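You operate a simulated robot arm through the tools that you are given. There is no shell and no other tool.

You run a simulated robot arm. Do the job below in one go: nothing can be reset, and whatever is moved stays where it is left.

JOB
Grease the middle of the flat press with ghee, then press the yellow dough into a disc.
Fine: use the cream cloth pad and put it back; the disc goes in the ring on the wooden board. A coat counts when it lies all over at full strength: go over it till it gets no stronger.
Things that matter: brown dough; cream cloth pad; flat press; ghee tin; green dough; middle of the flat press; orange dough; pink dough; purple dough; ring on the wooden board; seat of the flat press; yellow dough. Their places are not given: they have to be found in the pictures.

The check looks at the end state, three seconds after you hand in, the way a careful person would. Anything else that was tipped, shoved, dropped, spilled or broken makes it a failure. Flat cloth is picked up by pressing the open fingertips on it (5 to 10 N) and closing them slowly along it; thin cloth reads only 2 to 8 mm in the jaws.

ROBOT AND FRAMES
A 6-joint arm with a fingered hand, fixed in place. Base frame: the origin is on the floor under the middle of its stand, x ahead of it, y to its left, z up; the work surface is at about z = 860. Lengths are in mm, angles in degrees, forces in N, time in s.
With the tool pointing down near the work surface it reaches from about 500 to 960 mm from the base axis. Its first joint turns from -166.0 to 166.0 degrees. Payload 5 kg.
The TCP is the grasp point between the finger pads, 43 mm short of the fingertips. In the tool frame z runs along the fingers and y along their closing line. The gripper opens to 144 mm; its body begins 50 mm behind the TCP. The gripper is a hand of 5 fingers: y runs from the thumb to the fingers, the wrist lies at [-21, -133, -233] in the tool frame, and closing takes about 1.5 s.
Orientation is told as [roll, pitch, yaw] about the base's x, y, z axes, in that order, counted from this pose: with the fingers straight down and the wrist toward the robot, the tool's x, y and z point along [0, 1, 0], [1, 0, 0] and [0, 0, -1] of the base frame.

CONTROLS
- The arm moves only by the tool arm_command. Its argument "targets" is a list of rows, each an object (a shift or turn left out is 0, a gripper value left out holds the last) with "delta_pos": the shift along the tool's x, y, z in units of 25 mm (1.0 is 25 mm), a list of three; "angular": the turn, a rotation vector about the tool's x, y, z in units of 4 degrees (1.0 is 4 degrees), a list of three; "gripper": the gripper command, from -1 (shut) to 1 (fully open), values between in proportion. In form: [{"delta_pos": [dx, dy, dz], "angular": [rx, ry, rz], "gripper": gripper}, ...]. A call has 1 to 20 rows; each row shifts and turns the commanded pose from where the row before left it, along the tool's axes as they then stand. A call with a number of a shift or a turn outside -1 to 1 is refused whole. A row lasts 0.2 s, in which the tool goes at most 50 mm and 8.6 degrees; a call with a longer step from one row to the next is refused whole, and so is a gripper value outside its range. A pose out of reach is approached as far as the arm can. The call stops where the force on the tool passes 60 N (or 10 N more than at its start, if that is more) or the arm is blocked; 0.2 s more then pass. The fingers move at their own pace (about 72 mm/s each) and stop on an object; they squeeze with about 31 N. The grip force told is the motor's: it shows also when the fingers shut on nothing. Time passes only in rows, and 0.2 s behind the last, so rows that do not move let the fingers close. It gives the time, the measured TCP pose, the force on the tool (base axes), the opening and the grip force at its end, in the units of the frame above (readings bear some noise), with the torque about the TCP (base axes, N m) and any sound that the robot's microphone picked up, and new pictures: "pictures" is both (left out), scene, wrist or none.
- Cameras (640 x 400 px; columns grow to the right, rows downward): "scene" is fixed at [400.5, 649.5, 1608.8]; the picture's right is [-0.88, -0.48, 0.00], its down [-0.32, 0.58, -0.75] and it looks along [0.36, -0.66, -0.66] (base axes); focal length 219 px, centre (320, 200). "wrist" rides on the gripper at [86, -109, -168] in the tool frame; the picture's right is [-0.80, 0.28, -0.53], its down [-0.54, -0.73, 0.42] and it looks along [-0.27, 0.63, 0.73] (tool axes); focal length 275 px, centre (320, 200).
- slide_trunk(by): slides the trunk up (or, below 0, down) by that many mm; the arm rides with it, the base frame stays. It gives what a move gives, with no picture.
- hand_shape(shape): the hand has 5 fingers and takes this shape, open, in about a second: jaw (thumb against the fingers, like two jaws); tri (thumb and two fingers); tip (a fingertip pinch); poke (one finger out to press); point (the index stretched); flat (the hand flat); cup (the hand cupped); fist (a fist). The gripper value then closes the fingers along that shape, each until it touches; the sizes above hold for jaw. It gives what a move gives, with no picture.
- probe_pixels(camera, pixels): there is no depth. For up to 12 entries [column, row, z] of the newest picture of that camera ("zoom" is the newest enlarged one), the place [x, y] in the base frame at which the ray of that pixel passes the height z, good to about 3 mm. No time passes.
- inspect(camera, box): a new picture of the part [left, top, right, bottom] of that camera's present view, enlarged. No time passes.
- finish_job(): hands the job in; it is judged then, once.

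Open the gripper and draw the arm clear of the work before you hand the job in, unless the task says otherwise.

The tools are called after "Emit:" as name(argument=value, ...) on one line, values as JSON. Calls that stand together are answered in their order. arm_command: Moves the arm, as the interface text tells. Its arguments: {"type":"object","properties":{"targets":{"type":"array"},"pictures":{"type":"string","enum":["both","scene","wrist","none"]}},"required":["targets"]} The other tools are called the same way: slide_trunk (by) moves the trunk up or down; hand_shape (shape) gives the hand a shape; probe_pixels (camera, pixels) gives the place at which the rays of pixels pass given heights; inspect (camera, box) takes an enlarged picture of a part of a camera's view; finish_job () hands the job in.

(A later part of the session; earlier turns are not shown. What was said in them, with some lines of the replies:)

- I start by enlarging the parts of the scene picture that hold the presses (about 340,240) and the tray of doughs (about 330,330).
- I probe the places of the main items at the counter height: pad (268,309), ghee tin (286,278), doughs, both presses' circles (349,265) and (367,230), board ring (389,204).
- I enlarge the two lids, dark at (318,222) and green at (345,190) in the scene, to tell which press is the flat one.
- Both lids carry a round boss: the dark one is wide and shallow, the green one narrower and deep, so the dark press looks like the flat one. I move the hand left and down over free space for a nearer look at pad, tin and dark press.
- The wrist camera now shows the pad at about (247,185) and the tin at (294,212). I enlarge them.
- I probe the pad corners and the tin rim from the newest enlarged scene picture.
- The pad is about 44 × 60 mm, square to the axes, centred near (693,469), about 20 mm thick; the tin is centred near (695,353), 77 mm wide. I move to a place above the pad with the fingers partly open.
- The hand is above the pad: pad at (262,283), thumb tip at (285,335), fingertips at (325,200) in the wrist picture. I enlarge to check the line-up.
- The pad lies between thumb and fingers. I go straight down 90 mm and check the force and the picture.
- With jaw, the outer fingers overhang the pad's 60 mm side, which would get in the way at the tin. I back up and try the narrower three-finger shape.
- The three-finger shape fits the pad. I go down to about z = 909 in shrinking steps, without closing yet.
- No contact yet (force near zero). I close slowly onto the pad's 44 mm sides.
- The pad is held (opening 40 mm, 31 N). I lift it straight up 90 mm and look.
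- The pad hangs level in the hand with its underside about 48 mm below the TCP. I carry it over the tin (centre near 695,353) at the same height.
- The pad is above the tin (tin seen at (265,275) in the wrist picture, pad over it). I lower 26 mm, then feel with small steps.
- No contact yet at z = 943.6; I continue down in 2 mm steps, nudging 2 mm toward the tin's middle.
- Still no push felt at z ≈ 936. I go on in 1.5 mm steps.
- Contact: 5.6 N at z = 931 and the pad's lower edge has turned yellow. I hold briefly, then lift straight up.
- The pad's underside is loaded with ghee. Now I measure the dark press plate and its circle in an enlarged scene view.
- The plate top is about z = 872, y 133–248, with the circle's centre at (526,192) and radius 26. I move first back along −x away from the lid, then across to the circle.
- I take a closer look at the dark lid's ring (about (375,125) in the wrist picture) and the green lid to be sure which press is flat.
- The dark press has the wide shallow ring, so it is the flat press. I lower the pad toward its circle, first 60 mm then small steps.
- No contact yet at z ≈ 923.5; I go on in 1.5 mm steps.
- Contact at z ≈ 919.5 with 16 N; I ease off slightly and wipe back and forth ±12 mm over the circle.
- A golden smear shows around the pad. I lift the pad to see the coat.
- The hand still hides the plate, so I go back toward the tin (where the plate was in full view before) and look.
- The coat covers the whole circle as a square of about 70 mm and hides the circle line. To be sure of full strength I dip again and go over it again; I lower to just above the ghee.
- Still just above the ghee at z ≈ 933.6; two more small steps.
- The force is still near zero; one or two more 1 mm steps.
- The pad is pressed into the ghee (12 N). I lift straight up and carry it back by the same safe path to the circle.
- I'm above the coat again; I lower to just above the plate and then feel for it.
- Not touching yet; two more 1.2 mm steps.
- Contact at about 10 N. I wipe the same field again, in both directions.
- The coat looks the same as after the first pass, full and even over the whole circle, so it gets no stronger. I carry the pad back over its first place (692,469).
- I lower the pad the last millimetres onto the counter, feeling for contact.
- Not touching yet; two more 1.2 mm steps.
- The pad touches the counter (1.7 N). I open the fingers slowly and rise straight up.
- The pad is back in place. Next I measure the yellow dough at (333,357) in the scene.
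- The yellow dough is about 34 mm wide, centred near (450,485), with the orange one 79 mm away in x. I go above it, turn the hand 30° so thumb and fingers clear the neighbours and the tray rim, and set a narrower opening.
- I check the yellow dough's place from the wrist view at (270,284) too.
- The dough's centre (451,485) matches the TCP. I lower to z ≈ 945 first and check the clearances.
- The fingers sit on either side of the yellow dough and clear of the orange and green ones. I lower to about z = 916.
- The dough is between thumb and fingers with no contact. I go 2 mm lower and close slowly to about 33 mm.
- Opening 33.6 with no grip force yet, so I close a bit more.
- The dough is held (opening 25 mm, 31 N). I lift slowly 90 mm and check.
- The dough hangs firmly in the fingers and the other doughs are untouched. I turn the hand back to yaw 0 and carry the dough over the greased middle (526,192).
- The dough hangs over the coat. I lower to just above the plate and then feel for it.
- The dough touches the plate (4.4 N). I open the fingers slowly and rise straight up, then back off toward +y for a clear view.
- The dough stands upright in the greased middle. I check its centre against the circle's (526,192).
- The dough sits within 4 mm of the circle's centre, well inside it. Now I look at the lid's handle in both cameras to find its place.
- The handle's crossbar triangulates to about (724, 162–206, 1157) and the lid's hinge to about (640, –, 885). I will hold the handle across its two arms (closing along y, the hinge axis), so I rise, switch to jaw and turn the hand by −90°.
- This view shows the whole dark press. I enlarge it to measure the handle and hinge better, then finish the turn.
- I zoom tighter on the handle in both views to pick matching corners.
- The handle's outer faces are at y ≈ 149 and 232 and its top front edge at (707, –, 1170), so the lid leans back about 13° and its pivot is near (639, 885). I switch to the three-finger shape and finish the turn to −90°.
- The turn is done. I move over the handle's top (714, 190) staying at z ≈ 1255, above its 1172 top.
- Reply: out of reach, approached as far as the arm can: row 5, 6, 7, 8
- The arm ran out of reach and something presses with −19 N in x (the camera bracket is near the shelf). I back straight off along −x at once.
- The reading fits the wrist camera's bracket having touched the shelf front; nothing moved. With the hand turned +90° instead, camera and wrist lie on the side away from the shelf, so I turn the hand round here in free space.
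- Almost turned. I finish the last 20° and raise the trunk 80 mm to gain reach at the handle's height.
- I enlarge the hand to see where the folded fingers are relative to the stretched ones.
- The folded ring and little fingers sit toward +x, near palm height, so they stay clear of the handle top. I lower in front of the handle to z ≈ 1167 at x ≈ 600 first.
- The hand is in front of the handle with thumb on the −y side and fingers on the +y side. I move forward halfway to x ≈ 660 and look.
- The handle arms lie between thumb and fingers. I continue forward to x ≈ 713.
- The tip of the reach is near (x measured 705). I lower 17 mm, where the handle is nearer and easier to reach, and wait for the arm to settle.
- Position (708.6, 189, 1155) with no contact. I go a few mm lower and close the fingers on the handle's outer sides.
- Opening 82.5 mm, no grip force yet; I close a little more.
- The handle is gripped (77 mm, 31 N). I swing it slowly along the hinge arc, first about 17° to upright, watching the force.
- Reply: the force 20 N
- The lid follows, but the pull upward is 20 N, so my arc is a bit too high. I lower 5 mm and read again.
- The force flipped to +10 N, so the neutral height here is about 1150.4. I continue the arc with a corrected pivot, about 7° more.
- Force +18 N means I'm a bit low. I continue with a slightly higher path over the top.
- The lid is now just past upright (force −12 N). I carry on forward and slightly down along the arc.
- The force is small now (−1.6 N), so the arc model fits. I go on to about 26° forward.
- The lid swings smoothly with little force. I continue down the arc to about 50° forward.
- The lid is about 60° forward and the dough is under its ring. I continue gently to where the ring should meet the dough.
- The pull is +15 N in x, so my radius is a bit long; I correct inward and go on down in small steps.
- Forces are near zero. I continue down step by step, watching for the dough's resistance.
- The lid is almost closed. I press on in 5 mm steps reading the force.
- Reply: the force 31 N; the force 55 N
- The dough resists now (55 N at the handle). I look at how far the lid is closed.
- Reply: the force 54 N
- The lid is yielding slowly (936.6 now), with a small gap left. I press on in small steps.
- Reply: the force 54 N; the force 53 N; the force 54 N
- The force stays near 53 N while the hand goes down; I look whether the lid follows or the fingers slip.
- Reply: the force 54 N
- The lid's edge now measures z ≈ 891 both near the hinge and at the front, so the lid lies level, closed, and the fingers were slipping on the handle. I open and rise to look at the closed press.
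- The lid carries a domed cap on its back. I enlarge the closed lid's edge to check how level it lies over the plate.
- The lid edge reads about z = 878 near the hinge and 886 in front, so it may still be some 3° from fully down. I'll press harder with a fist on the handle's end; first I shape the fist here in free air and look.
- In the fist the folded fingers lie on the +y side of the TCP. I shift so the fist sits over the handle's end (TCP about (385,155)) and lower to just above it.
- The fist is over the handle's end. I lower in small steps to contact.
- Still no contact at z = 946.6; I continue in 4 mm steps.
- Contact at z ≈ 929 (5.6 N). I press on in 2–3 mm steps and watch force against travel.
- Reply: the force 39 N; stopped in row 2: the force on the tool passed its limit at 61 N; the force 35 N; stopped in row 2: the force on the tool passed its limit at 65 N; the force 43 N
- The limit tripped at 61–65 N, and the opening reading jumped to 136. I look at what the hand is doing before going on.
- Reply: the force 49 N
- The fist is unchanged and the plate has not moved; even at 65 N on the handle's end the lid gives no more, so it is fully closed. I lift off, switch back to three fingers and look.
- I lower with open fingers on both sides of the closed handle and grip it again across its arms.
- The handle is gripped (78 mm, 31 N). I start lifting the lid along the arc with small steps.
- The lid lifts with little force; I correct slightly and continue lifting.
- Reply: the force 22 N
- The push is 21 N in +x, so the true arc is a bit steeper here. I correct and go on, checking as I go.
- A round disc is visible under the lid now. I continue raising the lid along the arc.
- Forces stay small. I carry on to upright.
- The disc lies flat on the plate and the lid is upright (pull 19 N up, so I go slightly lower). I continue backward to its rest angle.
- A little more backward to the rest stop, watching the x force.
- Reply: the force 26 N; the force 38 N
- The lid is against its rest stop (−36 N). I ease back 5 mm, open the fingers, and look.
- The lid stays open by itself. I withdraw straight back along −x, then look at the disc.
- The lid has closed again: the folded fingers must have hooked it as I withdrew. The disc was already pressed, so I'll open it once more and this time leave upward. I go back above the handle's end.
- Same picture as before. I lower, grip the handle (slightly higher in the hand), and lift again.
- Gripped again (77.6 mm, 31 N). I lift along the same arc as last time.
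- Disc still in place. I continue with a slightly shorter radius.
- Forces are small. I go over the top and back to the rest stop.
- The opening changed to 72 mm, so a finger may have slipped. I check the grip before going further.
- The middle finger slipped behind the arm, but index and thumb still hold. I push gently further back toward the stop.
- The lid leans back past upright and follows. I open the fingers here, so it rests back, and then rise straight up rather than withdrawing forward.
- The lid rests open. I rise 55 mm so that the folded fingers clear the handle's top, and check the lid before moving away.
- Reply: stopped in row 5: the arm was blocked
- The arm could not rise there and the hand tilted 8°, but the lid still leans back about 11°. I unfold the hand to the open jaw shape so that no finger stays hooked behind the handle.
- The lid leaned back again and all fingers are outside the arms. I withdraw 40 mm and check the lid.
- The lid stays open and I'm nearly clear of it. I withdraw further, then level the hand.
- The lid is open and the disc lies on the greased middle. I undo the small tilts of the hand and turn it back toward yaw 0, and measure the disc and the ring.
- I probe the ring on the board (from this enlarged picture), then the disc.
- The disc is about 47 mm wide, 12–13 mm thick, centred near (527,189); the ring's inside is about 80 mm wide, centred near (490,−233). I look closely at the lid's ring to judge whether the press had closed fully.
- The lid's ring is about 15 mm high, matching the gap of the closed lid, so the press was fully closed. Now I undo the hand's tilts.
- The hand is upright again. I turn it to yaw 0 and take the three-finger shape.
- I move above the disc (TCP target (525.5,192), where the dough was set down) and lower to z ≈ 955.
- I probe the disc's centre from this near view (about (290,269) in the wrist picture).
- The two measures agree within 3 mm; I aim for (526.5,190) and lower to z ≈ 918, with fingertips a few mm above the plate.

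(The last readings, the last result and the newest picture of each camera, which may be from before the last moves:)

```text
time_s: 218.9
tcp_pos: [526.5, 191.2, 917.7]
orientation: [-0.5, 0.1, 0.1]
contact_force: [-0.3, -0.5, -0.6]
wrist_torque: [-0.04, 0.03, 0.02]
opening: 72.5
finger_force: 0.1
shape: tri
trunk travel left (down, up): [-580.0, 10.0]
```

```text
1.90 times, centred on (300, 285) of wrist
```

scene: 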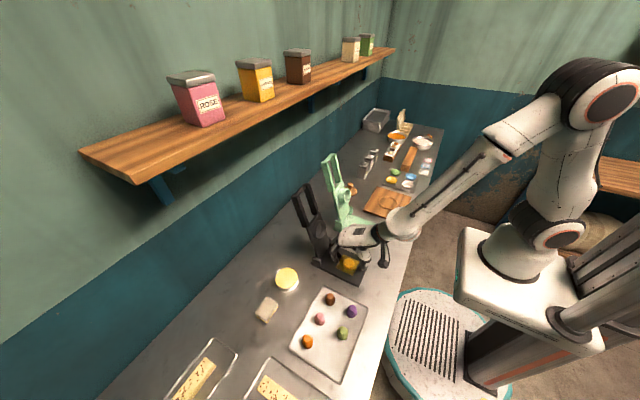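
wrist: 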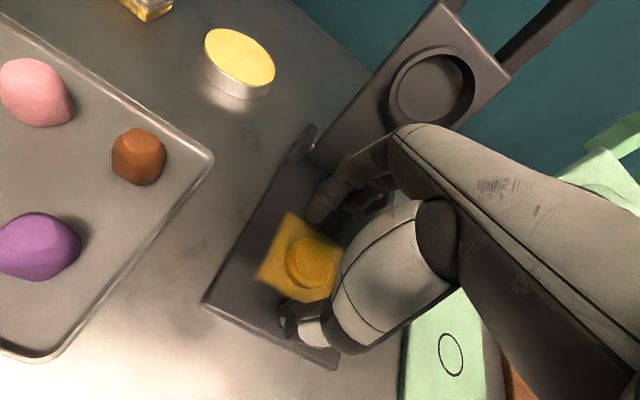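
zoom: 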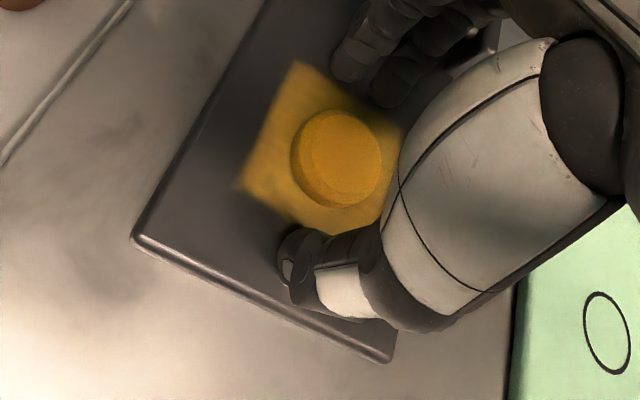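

The disc is between the fingertips. I go 1.5 mm lower and close slowly, watching the grip force.

Emit:
arm_command(targets=[{"delta_pos": [0, 0, 0.06]}, {"gripper": -0.15}, {"gripper": -0.25}, {"gripper": -0.32}, {"gripper": -0.36}, {}, {}], pictures="wrist")

Emit:
inspect(camera="wrist", box=[200, 180, 400, 390])

Emit:
inspect(camera="scene", box=[320, 230, 390, 290])

```text
time_s: 220.5
tcp_pos: [525.8, 190.7, 918.0]
orientation: [-0.4, 0.0, 0.1]
contact_force: [0.0, -0.1, 0.1]
wrist_torque: [0.0, -0.01, -0.02]
opening: 46.8
finger_force: 0.1
shape: tri
trunk travel left (down, up): [-580.0, 10.0]
```

wrist: 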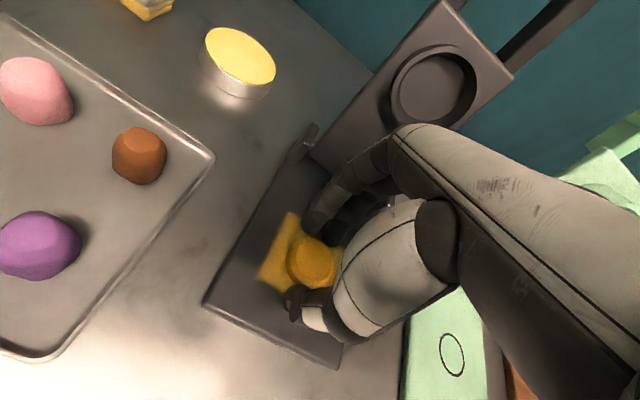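

```text
1.90 times, centred on (300, 285) of wrist
```

zoom: 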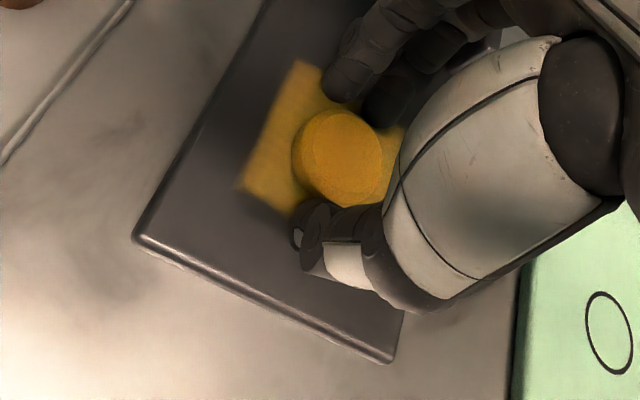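

```text
6.67 times, centred on (355, 260) of scene
```

zoom: 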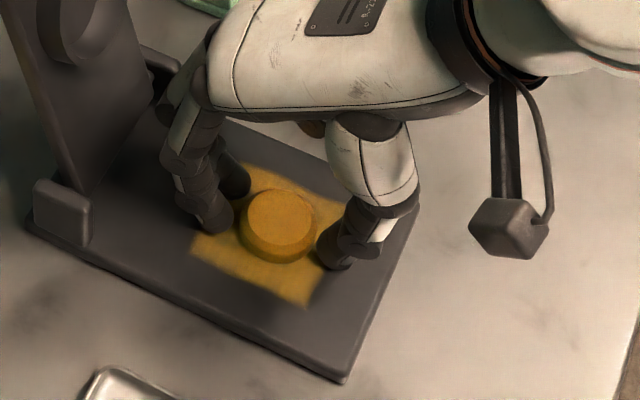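

Opening 46.8 with no grip yet; earlier objects read a few mm less than their width, so I close further in small steps.

Emit:
arm_command(targets=[{"gripper": -0.4}, {"gripper": -0.44}, {}, {"gripper": -0.48}, {}, {}], pictures="none")

Emit:
arm_command(targets=[{"gripper": -0.52}, {}, {}], pictures="wrist")

Emit:
inspect(camera="wrist", box=[200, 180, 400, 390])

Emit:
inspect(camera="scene", box=[320, 230, 390, 290])

```text
time_s: 221.9
tcp_pos: [525.7, 190.7, 916.9]
orientation: [-0.5, 0.0, 0.1]
contact_force: [0.7, 0.7, -0.3]
wrist_torque: [0.03, -0.01, -0.01]
opening: 35.0
finger_force: 31.2
shape: tri
trunk travel left (down, up): [-580.0, 10.0]
```

```text
time_s: 222.7
tcp_pos: [526.8, 191.4, 916.8]
orientation: [-0.4, 0.0, 0.1]
contact_force: [0.3, 0.0, 1.4]
wrist_torque: [0.02, 0.02, 0.04]
opening: 35.4
finger_force: 0.1
shape: tri
trunk travel left (down, up): [-580.0, 10.0]
```

wrist: 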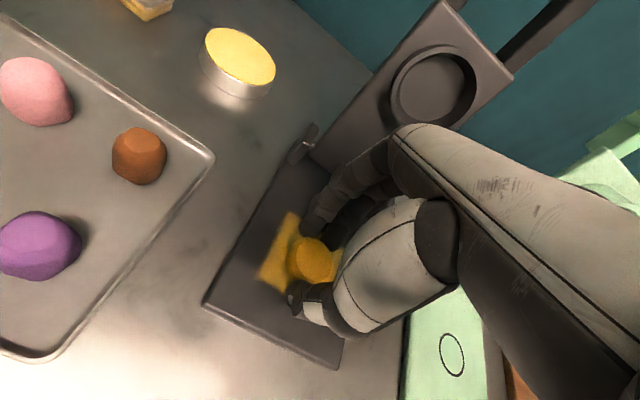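

```text
1.90 times, centred on (300, 285) of wrist
```

zoom: 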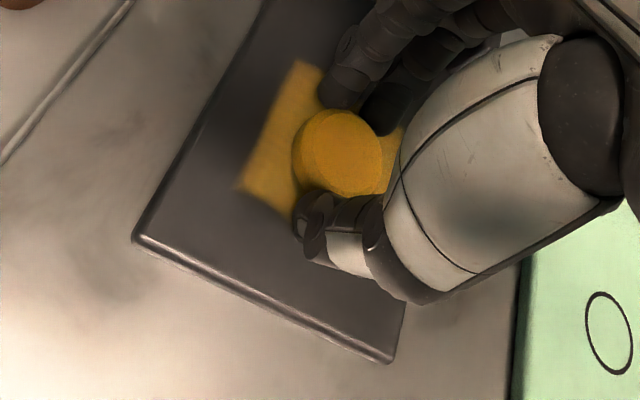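

```text
6.67 times, centred on (355, 260) of scene
```

zoom: 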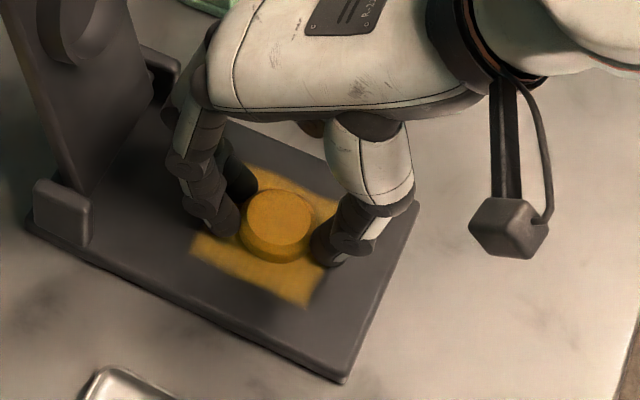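

The readings are ambiguous (35 mm, force dropped to 0). I close further and see whether the opening stalls on the disc.

Emit:
arm_command(targets=[{"gripper": -0.56}, {}, {}], pictures="none")

Emit:
arm_command(targets=[{"gripper": -0.6}, {}, {}], pictures="wrist")

Emit:
inspect(camera="wrist", box=[200, 180, 400, 390])

Emit:
inspect(camera="scene", box=[320, 230, 390, 290])

```text
time_s: 223.5
tcp_pos: [526.5, 191.9, 917.4]
orientation: [-0.5, -0.1, 0.0]
contact_force: [0.7, 0.0, 0.1]
wrist_torque: [-0.02, -0.01, 0.01]
opening: 34.6
finger_force: 30.9
shape: tri
trunk travel left (down, up): [-580.0, 10.0]
```

```text
time_s: 224.3
tcp_pos: [526.9, 190.9, 916.9]
orientation: [-0.5, 0.0, 0.1]
contact_force: [-0.2, 0.1, -0.1]
wrist_torque: [-0.02, 0.01, 0.0]
opening: 34.9
finger_force: 30.7
shape: tri
trunk travel left (down, up): [-580.0, 10.0]
```

wrist: 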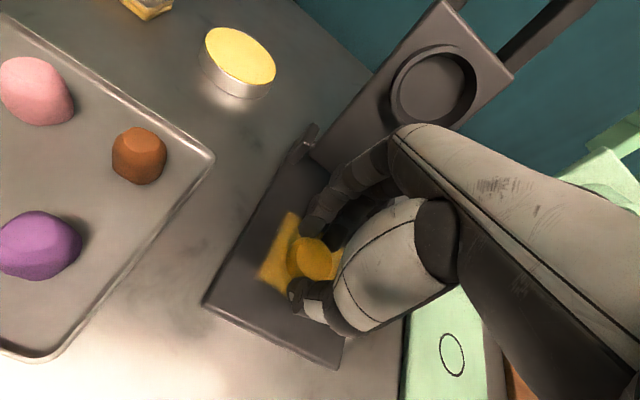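

```text
1.90 times, centred on (300, 285) of wrist
```

zoom: 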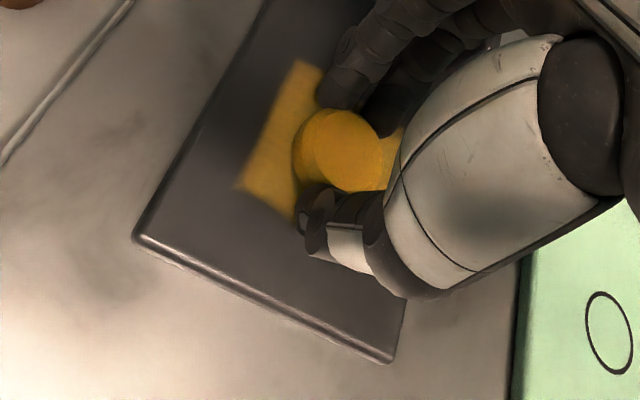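

```text
6.67 times, centred on (355, 260) of scene
```

zoom: 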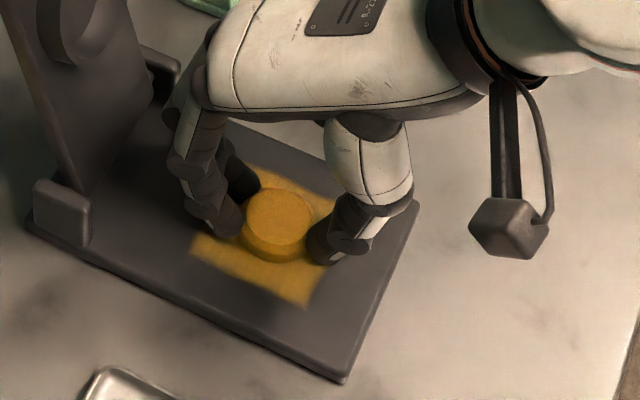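

The opening stalls at 34.9 with 31 N: the disc is held. I lift 15 mm slowly and check.

Emit:
arm_command(targets=[{"delta_pos": [0, 0, -0.15]}, {"delta_pos": [0, 0, -0.2]}, {"delta_pos": [0, 0, -0.3]}, {}], pictures="both")

Emit:
inspect(camera="wrist", box=[200, 180, 400, 390])

Emit:
inspect(camera="scene", box=[320, 230, 390, 290])

```text
time_s: 225.3
tcp_pos: [526.0, 190.8, 934.2]
orientation: [-0.5, 0.0, 0.1]
contact_force: [-0.1, -0.7, -0.7]
wrist_torque: [-0.01, -0.01, 0.0]
opening: 34.7
finger_force: 31.7
shape: tri
trunk travel left (down, up): [-580.0, 10.0]
```

scene: 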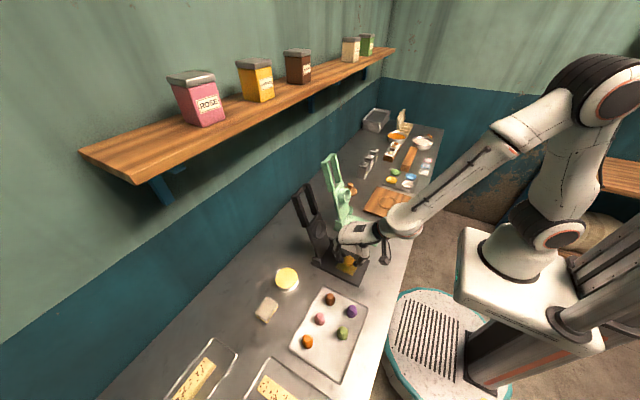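
wrist: 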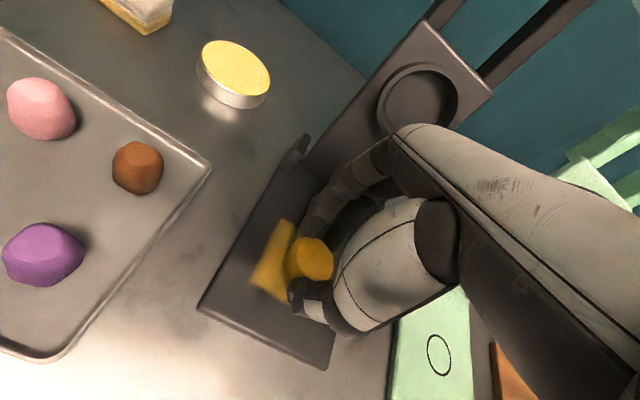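

```text
1.90 times, centred on (300, 285) of wrist
```

zoom: 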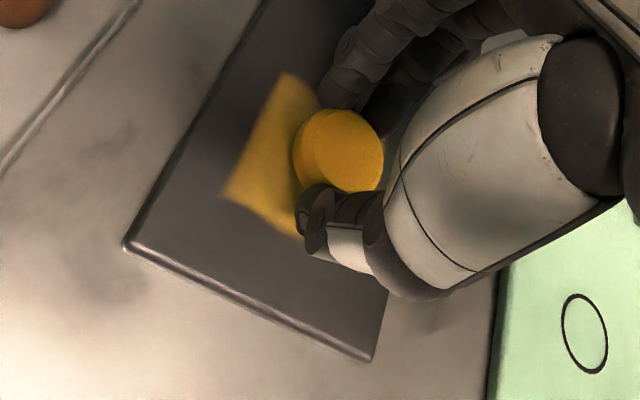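

```text
6.67 times, centred on (355, 260) of scene
```

zoom: 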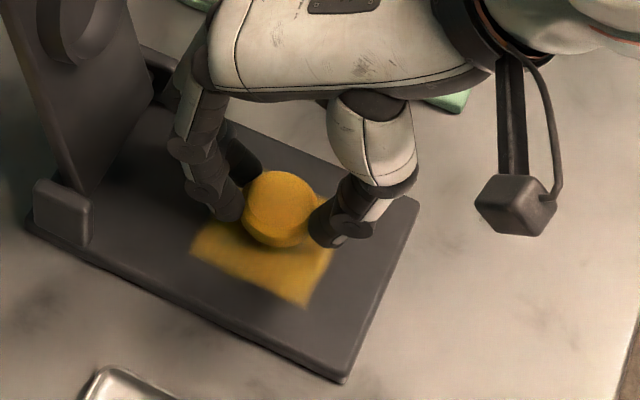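

The disc comes up with the fingers. I lift it to z ≈ 1005 and carry it smoothly across to above the board's ring (490,−233).

Emit:
arm_command(targets=[{"delta_pos": [0, 0, -0.5]}, {"delta_pos": [0, 0, -0.8]}, {"delta_pos": [0, 0, -0.8]}, {"delta_pos": [0, 0, -0.8]}, {}], pictures="none")

Emit:
arm_command(targets=[{"delta_pos": [-0.5, -0.05, 0]}, {"delta_pos": [-0.8, -0.07, 0]}, {"delta_pos": [-0.85, -0.07, 0]}, {"delta_pos": [-0.85, -0.07, 0]}, {"delta_pos": [-0.85, -0.07, 0]}, {"delta_pos": [-0.85, -0.07, 0]}, {"delta_pos": [-0.85, -0.07, 0]}, {"delta_pos": [-0.85, -0.07, 0]}, {"delta_pos": [-0.85, -0.07, 0]}, {"delta_pos": [-0.85, -0.07, 0]}, {"delta_pos": [-0.85, -0.07, 0]}, {"delta_pos": [-0.85, -0.07, 0]}, {"delta_pos": [-0.85, -0.07, 0]}, {"delta_pos": [-0.85, -0.07, 0]}, {"delta_pos": [-0.85, -0.07, 0]}, {"delta_pos": [-0.85, -0.07, 0]}, {"delta_pos": [-0.85, -0.07, 0]}, {"delta_pos": [-0.85, -0.07, 0]}, {"delta_pos": [-0.85, -0.07, 0]}, {"delta_pos": [-0.85, -0.07, 0]}], pictures="both")

Emit:
inspect(camera="wrist", box=[180, 180, 420, 390])

```text
time_s: 226.5
tcp_pos: [526.2, 190.6, 1005.9]
orientation: [-0.4, 0.0, 0.1]
contact_force: [-0.6, 0.7, 0.0]
wrist_torque: [0.04, -0.02, 0.01]
opening: 34.9
finger_force: 30.8
shape: tri
trunk travel left (down, up): [-580.0, 10.0]
```

```text
time_s: 230.7
tcp_pos: [491.4, -223.2, 1009.2]
orientation: [-0.5, 0.0, 0.1]
contact_force: [-0.3, 0.4, -0.2]
wrist_torque: [0.01, -0.02, -0.01]
opening: 34.6
finger_force: 30.8
shape: tri
trunk travel left (down, up): [-580.0, 10.0]
```

scene: 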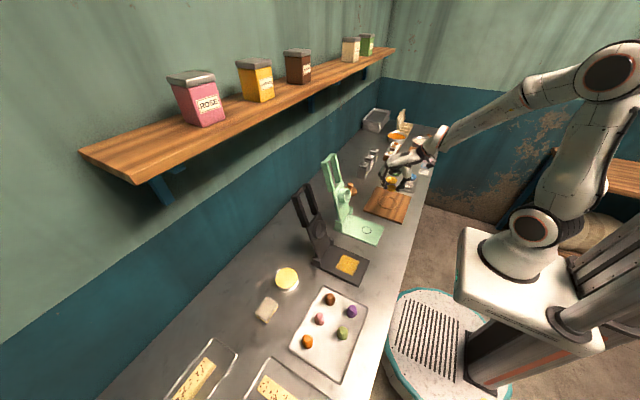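
wrist: 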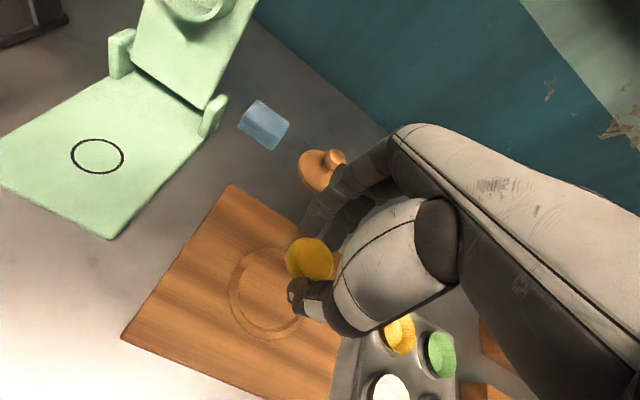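

```text
1.90 times, centred on (300, 285) of wrist
```

zoom: 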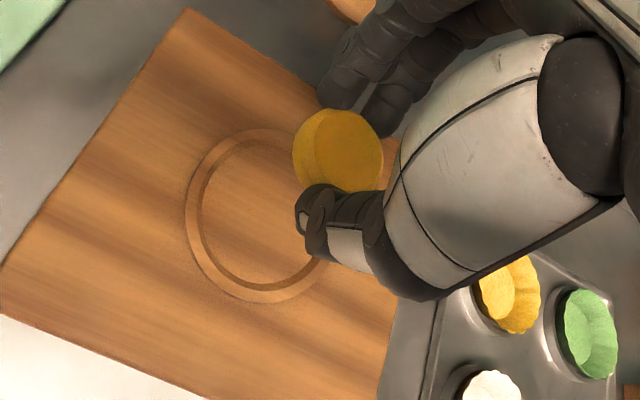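

The ring is in view. I probe its edge points from this near view to refine its centre.

Emit:
probe_pixels(camera="zoom", pixels=[[187, 205, 875], [262, 303, 875], [240, 130, 875], [203, 210, 875], [262, 288, 875], [212, 278, 875], [195, 165, 875], [300, 285, 875]])

```text
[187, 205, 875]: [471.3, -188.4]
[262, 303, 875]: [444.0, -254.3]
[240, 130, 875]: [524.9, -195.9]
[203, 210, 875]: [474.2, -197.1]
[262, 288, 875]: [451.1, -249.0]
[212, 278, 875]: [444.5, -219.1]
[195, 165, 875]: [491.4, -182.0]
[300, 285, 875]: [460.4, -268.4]
```

The ring's centre is about (491,−233). I shift 9 mm and lower to z ≈ 930.

Emit:
arm_command(targets=[{"delta_pos": [-0.35, 0, 0]}, {"delta_pos": [0, 0, 0.8]}, {"delta_pos": [0, 0, 0.8]}, {"delta_pos": [0, 0, 0.8]}, {"delta_pos": [0, 0, 0.5]}, {"delta_pos": [0, 0, 0.2]}, {}], pictures="both")

Emit:
inspect(camera="wrist", box=[180, 180, 420, 390])

Emit:
inspect(camera="scene", box=[355, 170, 425, 230])

```text
time_s: 232.3
tcp_pos: [490.7, -233.3, 932.0]
orientation: [-0.5, 0.1, 0.1]
contact_force: [0.1, 0.5, 0.4]
wrist_torque: [0.01, -0.01, -0.01]
opening: 34.7
finger_force: 30.6
shape: tri
trunk travel left (down, up): [-580.0, 10.0]
```

scene: 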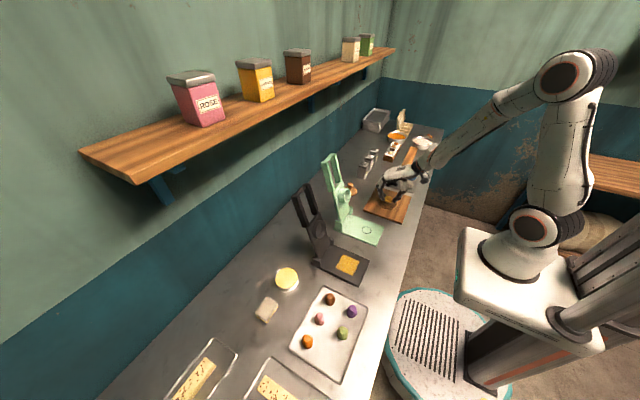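
wrist: 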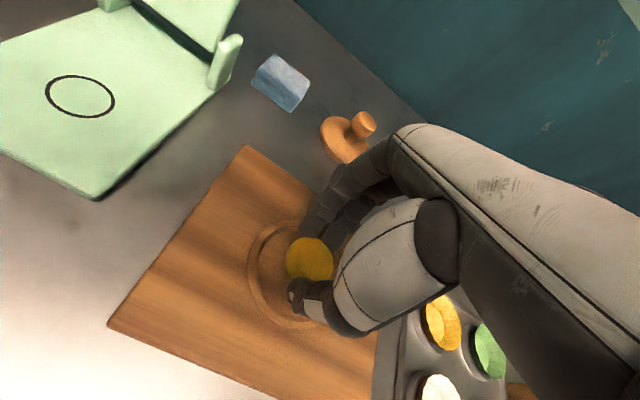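

```text
1.90 times, centred on (300, 285) of wrist
```

zoom: 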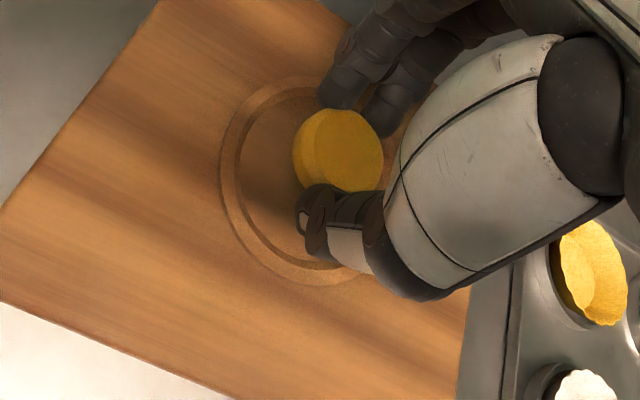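

```text
6.67 times, centred on (390, 200) of scene
```

zoom: 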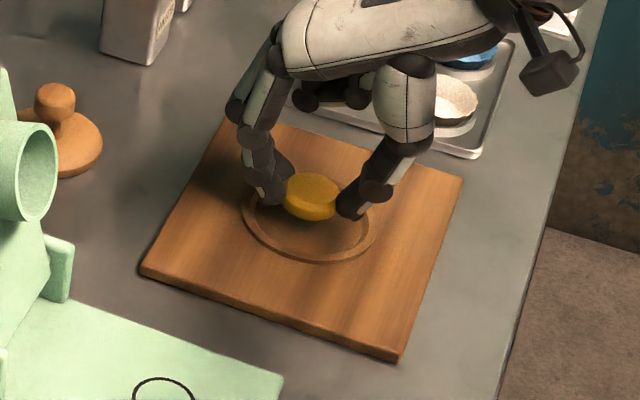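

The disc hangs over the ring's middle. I lower in 2–3 mm steps until it touches.

Emit:
arm_command(targets=[{"delta_pos": [0, 0, 0.12]}, {"delta_pos": [0, 0, 0.1]}, {}], pictures="none")

Emit:
arm_command(targets=[{"delta_pos": [0, 0, 0.1]}, {}], pictures="none")

Emit:
arm_command(targets=[{"delta_pos": [0, 0, 0.08]}, {}], pictures="none")

```text
time_s: 233.1
tcp_pos: [491.4, -232.4, 927.2]
orientation: [-0.5, 0.0, 0.1]
contact_force: [0.1, -0.2, -0.3]
wrist_torque: [0.01, -0.01, 0.01]
opening: 34.7
finger_force: 30.8
shape: tri
trunk travel left (down, up): [-580.0, 10.0]
```

```text
time_s: 233.7
tcp_pos: [492.0, -231.1, 924.6]
orientation: [-0.5, 0.0, -0.1]
contact_force: [-0.9, 0.8, -0.2]
wrist_torque: [0.02, 0.02, 0.01]
opening: 34.7
finger_force: 31.4
shape: tri
trunk travel left (down, up): [-580.0, 10.0]
```

```text
time_s: 234.3
tcp_pos: [490.7, -231.9, 922.6]
orientation: [-0.5, -0.1, 0.2]
contact_force: [-0.8, 0.6, 0.0]
wrist_torque: [0.0, 0.02, -0.02]
opening: 34.4
finger_force: 30.9
shape: tri
trunk travel left (down, up): [-580.0, 10.0]
```

No contact yet at z = 922.6; smaller steps now.

Emit:
arm_command(targets=[{"delta_pos": [0, 0, 0.06]}, {}], pictures="none")

Emit:
arm_command(targets=[{"delta_pos": [0, 0, 0.06]}, {}], pictures="none")

Emit:
arm_command(targets=[{"delta_pos": [0, 0, 0.05]}, {}], pictures="wrist")

Emit:
inspect(camera="scene", box=[360, 180, 420, 225])

```text
time_s: 234.9
tcp_pos: [491.1, -232.0, 920.6]
orientation: [-0.5, 0.0, 0.1]
contact_force: [-0.5, -0.2, -0.4]
wrist_torque: [-0.03, -0.03, -0.01]
opening: 34.5
finger_force: 31.0
shape: tri
trunk travel left (down, up): [-580.0, 10.0]
```

```text
time_s: 235.5
tcp_pos: [490.3, -230.9, 920.1]
orientation: [-0.6, 0.0, 0.0]
contact_force: [0.6, 0.1, -0.7]
wrist_torque: [0.02, 0.0, 0.01]
opening: 34.5
finger_force: 30.4
shape: tri
trunk travel left (down, up): [-580.0, 10.0]
```

```text
time_s: 236.1
tcp_pos: [490.2, -230.7, 918.8]
orientation: [-0.5, 0.0, 0.1]
contact_force: [0.4, 0.5, -0.7]
wrist_torque: [0.01, 0.0, 0.0]
opening: 34.6
finger_force: 30.8
shape: tri
trunk travel left (down, up): [-580.0, 10.0]
```

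wrist: 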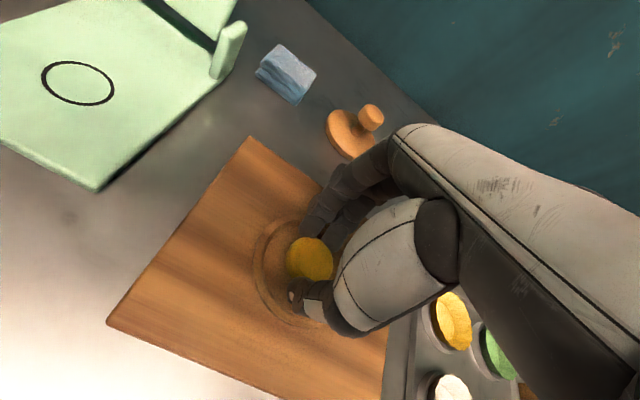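

```text
8.89 times, centred on (390, 202) of scene
```

zoom: 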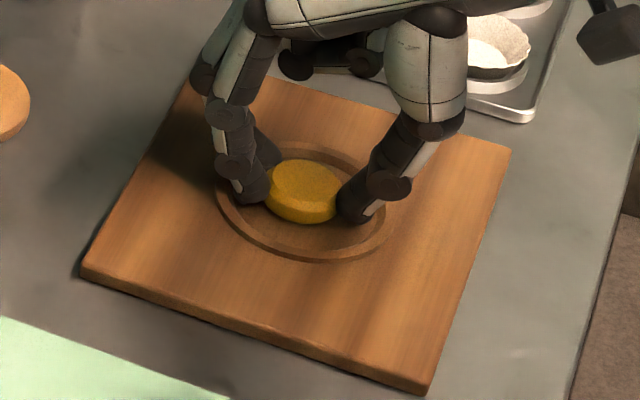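

The disc is just above the ring's inside and centred. I continue in 1.5 mm steps.

Emit:
arm_command(targets=[{"delta_pos": [0, 0, 0.06]}, {}], pictures="none")

Emit:
arm_command(targets=[{"delta_pos": [0, 0, 0.06]}, {}], pictures="none")

Emit:
arm_command(targets=[{"delta_pos": [0, 0, 0.05]}, {}], pictures="none")

```text
time_s: 236.7
tcp_pos: [491.2, -232.2, 917.7]
orientation: [-0.5, -0.1, 0.0]
contact_force: [-0.3, 0.4, 6.5]
wrist_torque: [0.0, 0.07, 0.0]
opening: 34.8
finger_force: 31.1
shape: tri
trunk travel left (down, up): [-580.0, 10.0]
```

```text
time_s: 237.3
tcp_pos: [491.4, -232.1, 916.0]
orientation: [-0.6, -0.2, 0.0]
contact_force: [-0.5, 1.0, 17.9]
wrist_torque: [-0.01, 0.14, 0.0]
opening: 35.2
finger_force: 31.1
shape: tri
trunk travel left (down, up): [-580.0, 10.0]
```

```text
time_s: 237.9
tcp_pos: [491.4, -231.5, 916.9]
orientation: [-0.6, -0.3, 0.0]
contact_force: [-2.5, 0.7, 36.5]
wrist_torque: [0.13, 0.67, -0.02]
opening: 35.7
finger_force: 31.3
shape: tri
trunk travel left (down, up): [-580.0, 10.0]
```

Contact came at z ≈ 917.5 and now reads 36 N; I ease back up 2.5 mm before opening.

Emit:
arm_command(targets=[{"delta_pos": [0, 0, -0.06]}, {"delta_pos": [0, 0, -0.05]}, {}], pictures="both")

Emit:
inspect(camera="scene", box=[360, 180, 420, 225])

Emit:
inspect(camera="wrist", box=[180, 180, 420, 390])

```text
time_s: 238.7
tcp_pos: [490.0, -231.3, 915.4]
orientation: [-0.5, 0.1, 0.1]
contact_force: [3.5, -2.5, 16.0]
wrist_torque: [-0.09, -0.19, -0.05]
opening: 35.5
finger_force: 31.2
shape: tri
trunk travel left (down, up): [-580.0, 10.0]
```

scene: 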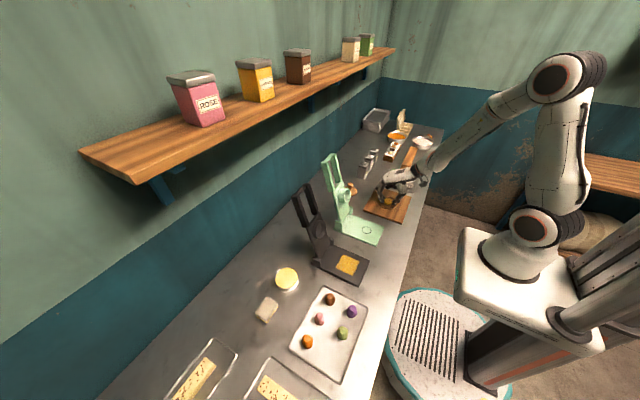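
wrist: 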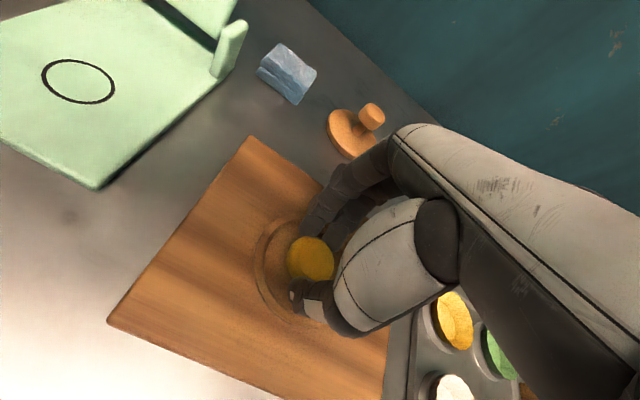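

```text
8.89 times, centred on (390, 202) of scene
```

zoom: 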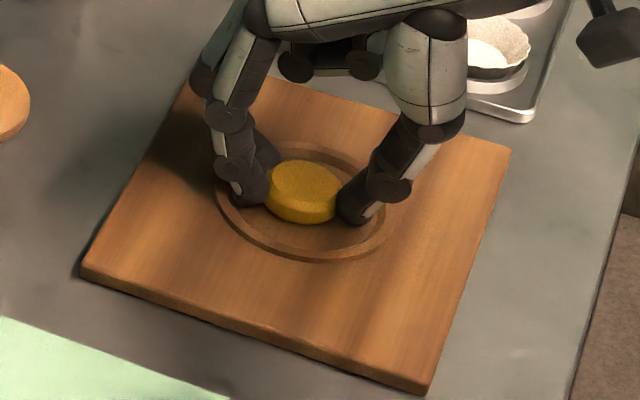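

```text
1.90 times, centred on (300, 285) of wrist
```

zoom: 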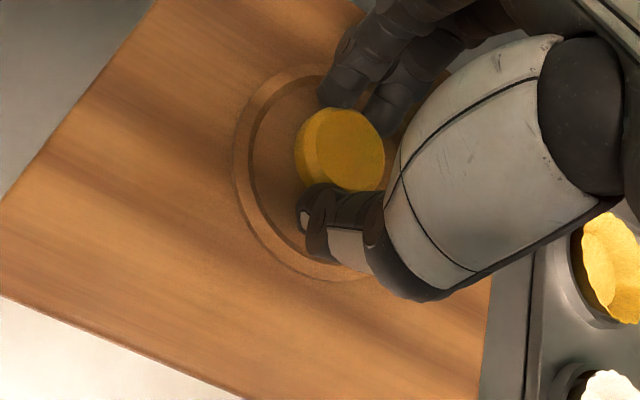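

Still 16 N; I raise 1.5 mm more, then open just a little (about 6 mm each side) and lift away.

Emit:
arm_command(targets=[{"delta_pos": [0, 0, -0.06]}, {}], pictures="none")

Emit:
arm_command(targets=[{"gripper": -0.5}, {"gripper": -0.44}, {"gripper": -0.38}, {"gripper": -0.34}, {}, {}], pictures="both")

Emit:
inspect(camera="scene", box=[360, 180, 420, 225])

Emit:
inspect(camera="wrist", box=[180, 180, 420, 390])

```text
time_s: 239.3
tcp_pos: [489.6, -231.6, 917.1]
orientation: [-0.5, 0.1, 0.0]
contact_force: [0.6, -0.6, 2.1]
wrist_torque: [-0.04, -0.01, -0.01]
opening: 35.3
finger_force: 30.9
shape: tri
trunk travel left (down, up): [-580.0, 10.0]
```

```text
time_s: 240.7
tcp_pos: [491.8, -231.2, 918.2]
orientation: [-0.5, 0.0, 0.1]
contact_force: [-1.1, -0.6, 0.8]
wrist_torque: [0.04, 0.01, 0.0]
opening: 46.8
finger_force: 0.0
shape: tri
trunk travel left (down, up): [-580.0, 10.0]
```

scene: 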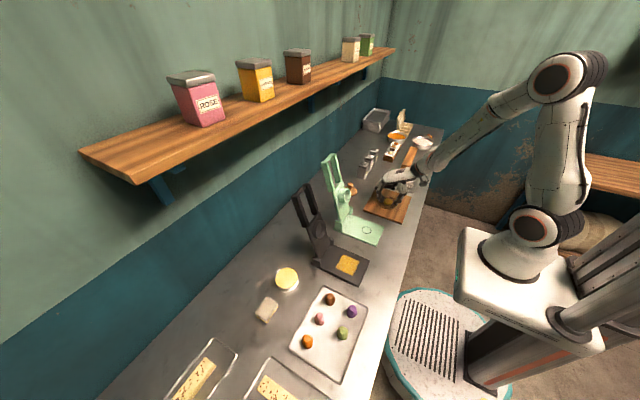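
wrist: 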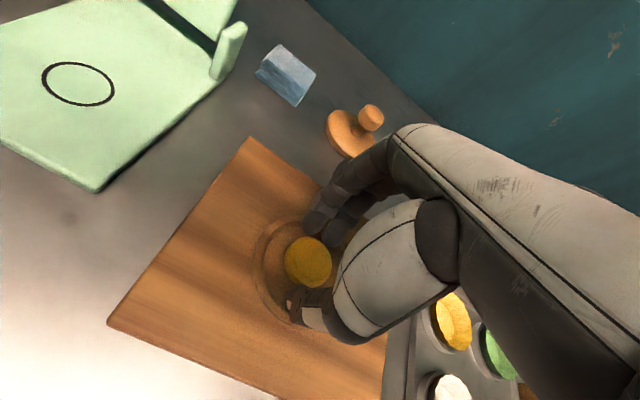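

```text
8.89 times, centred on (390, 202) of scene
```

zoom: 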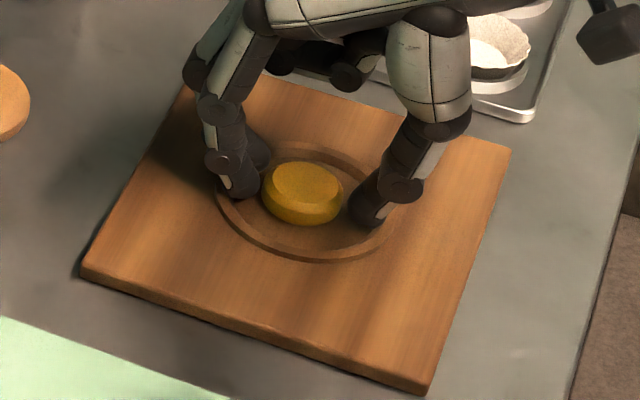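

```text
1.90 times, centred on (300, 285) of wrist
```

zoom: 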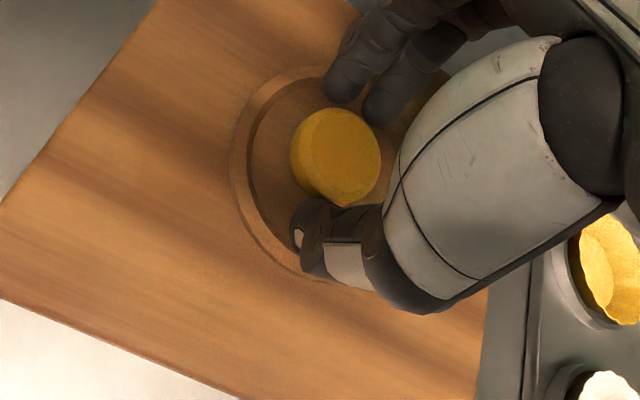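

The disc lies flat inside the ring, free of the fingers. I rise straight up and look.

Emit:
arm_command(targets=[{"delta_pos": [0, 0, -0.2]}, {"delta_pos": [0, 0, -0.5]}, {"delta_pos": [0, 0, -0.8], "gripper": 0.0}, {"delta_pos": [0, 0, -0.9]}, {"delta_pos": [0, 0, -0.9]}, {"delta_pos": [0, 0, -0.9]}, {"delta_pos": [0, 0, -0.9]}, {"delta_pos": [0, 0, -0.9]}, {"delta_pos": [0, 0, -0.9]}, {"delta_pos": [0, 0, -0.9], "gripper": 1.0}, {"delta_pos": [0, 0, -0.9]}, {}], pictures="both")

Emit:
inspect(camera="scene", box=[360, 180, 420, 225])

Emit:
inspect(camera="wrist", box=[140, 180, 340, 380])

```text
time_s: 243.3
tcp_pos: [491.4, -230.1, 1134.8]
orientation: [-0.4, 0.1, 0.0]
contact_force: [-0.1, 0.2, 0.5]
wrist_torque: [0.03, 0.02, 0.03]
opening: 143.6
finger_force: 0.0
shape: tri
trunk travel left (down, up): [-580.0, 10.0]
```

scene: 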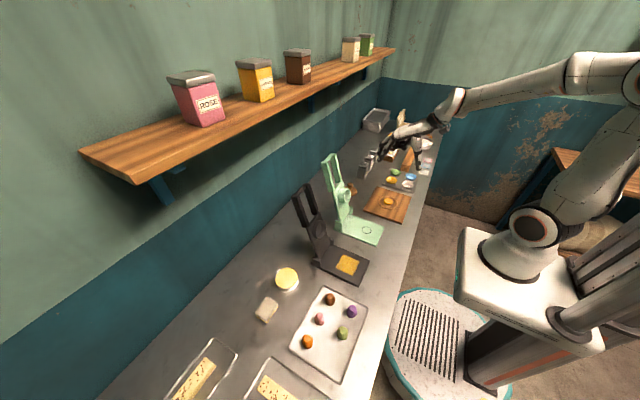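
wrist: 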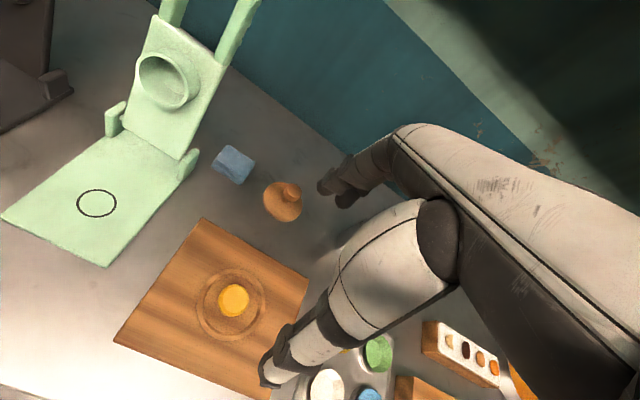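

```text
8.89 times, centred on (390, 202) of scene
```

zoom: 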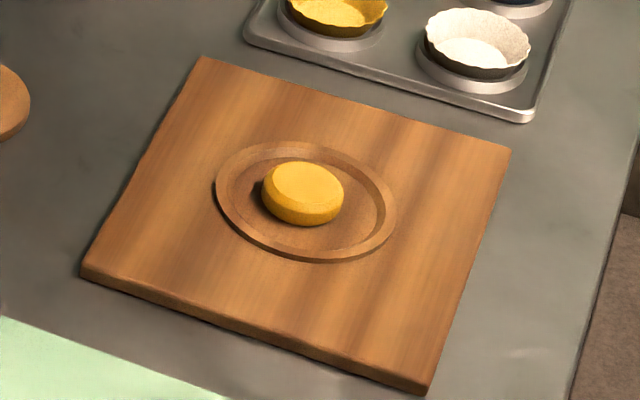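

```text
2.00 times, centred on (240, 280) of wrist
```

zoom: 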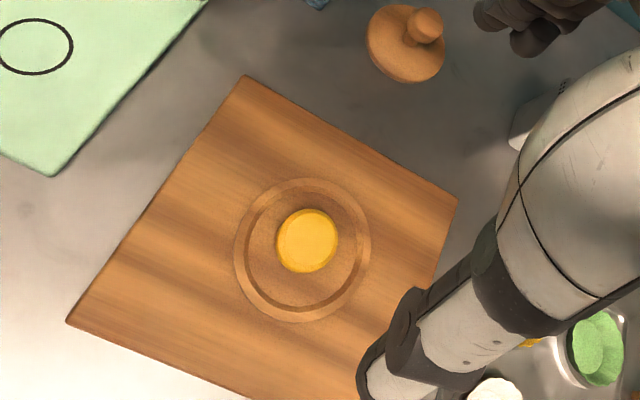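

The disc sits flat inside the ring. I check the coat on the press, the pad, the tin and the rest of the bench.

Emit:
inspect(camera="scene", box=[310, 235, 380, 290])

Emit:
inspect(camera="scene", box=[230, 250, 390, 400])

Emit:
inspect(camera="scene", box=[280, 140, 400, 260])

```text
7.27 times, centred on (345, 262) of scene
```

zoom: 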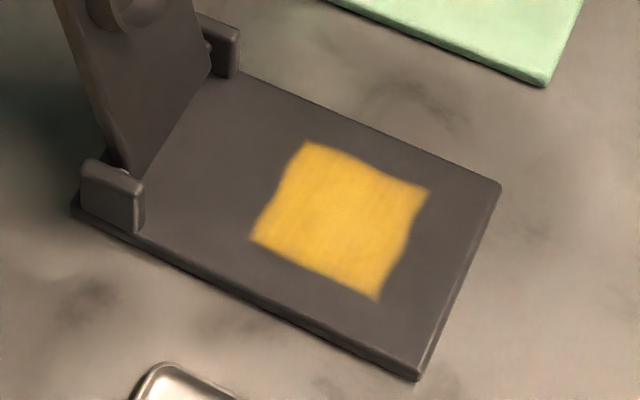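

```text
2.67 times, centred on (310, 325) of scene
```

zoom: 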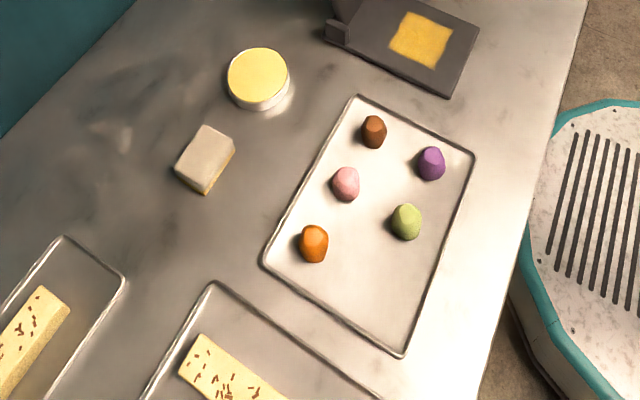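

```text
3.33 times, centred on (340, 200) of scene
```

zoom: 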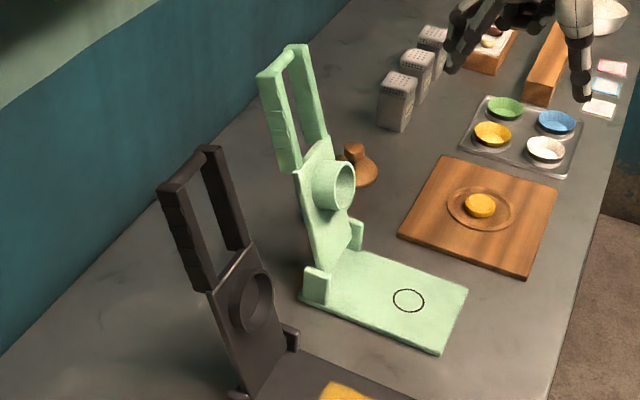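

Everything is in order: coat whole, pad and tin in place, five other doughs untouched, both presses standing, disc in the ring. I draw the open hand up and back clear of the work.

Emit:
arm_command(targets=[{"delta_pos": [0, 0, -0.8]}, {"delta_pos": [0, 0, -0.8]}, {"delta_pos": [0, 0, -0.8]}, {"delta_pos": [0.5, -0.1, -0.8]}, {"delta_pos": [0.8, -0.1, -0.8]}, {"delta_pos": [0.8, -0.1, -0.8]}, {"delta_pos": [0.8, -0.1, -0.7]}, {"delta_pos": [0.8, -0.1, -0.7]}, {"delta_pos": [0.8, -0.1, -0.7]}, {"delta_pos": [0.8, -0.1, -0.7]}, {"delta_pos": [0.8, -0.1, -0.5]}, {"delta_pos": [0.8, -0.1, -0.5]}, {"delta_pos": [0.8, 0, 0]}, {}], pictures="both")

Emit:
inspect(camera="scene", box=[230, 130, 450, 330])

```text
time_s: 246.3
tcp_pos: [469.5, -36.6, 1349.5]
orientation: [-0.4, 0.0, 0.0]
contact_force: [0.2, 0.7, -0.4]
wrist_torque: [0.01, 0.0, 0.04]
opening: 143.4
finger_force: 0.1
shape: tri
trunk travel left (down, up): [-580.0, 10.0]
```

scene: 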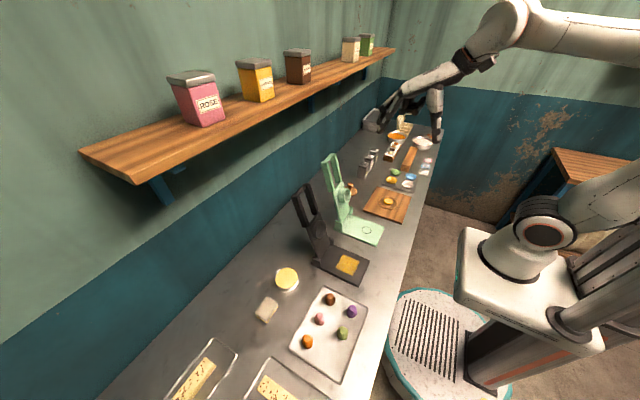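
wrist: 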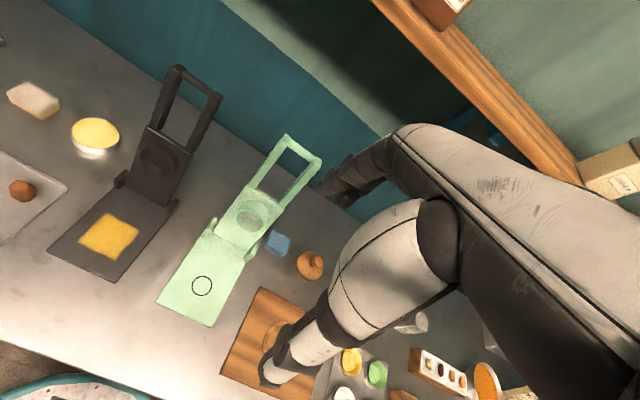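

```text
2.00 times, centred on (340, 230) of scene
```

zoom: 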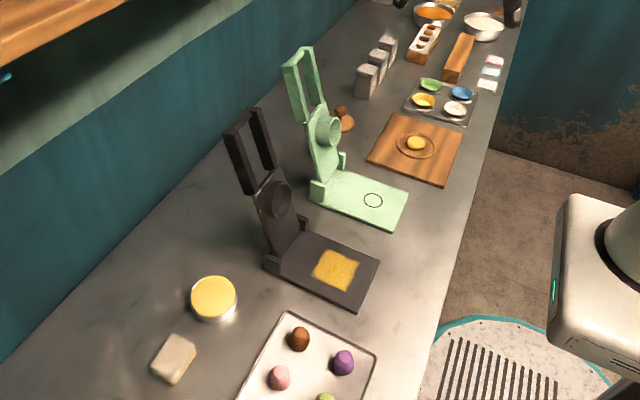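

The arm is clear, the hand is open, and the pictures show the disc in the ring, the coat whole, the pad back and nothing else moved. I hand the job in.

Emit:
finish_job()

```text
The job is handed in.
```

I handed the job in, and the last pictures show each part done:

- **Grease:** The middle of the dark press has an even coat of ghee over the whole circle. I dipped and wiped twice, and it looked no stronger after the second pass. I took the dark press to be the flat one because its ring is wide and shallow, while the green one's is narrow and deep.
- **Disc:** The yellow dough is pressed to about 47 mm wide and 13 mm thick. I judged the press fully closed because even 65 N on the handle moved the lid no further.
- **Placing:** The disc lies flat inside the ring on the wooden board.
- **Pad:** The cream cloth pad is back in its first place, within a few millimetres. The underside is still stained with ghee.
- **Everything else:** The five other doughs, the ghee tin, the green press and the shelf jars show no change.

Three things went less than smoothly:

- **Shelf:** The wrist camera brushed the shelf front at about 19 N while I looked for a way to reach the handle.
- **Lid:** After the first opening, the folded fingers pulled the lid shut again. I reopened it and withdrew with the hand spread; it now stands open.
- **Setting the disc down:** I pressed it briefly at 36 N before easing off.

None of these left anything out of place that I could see.
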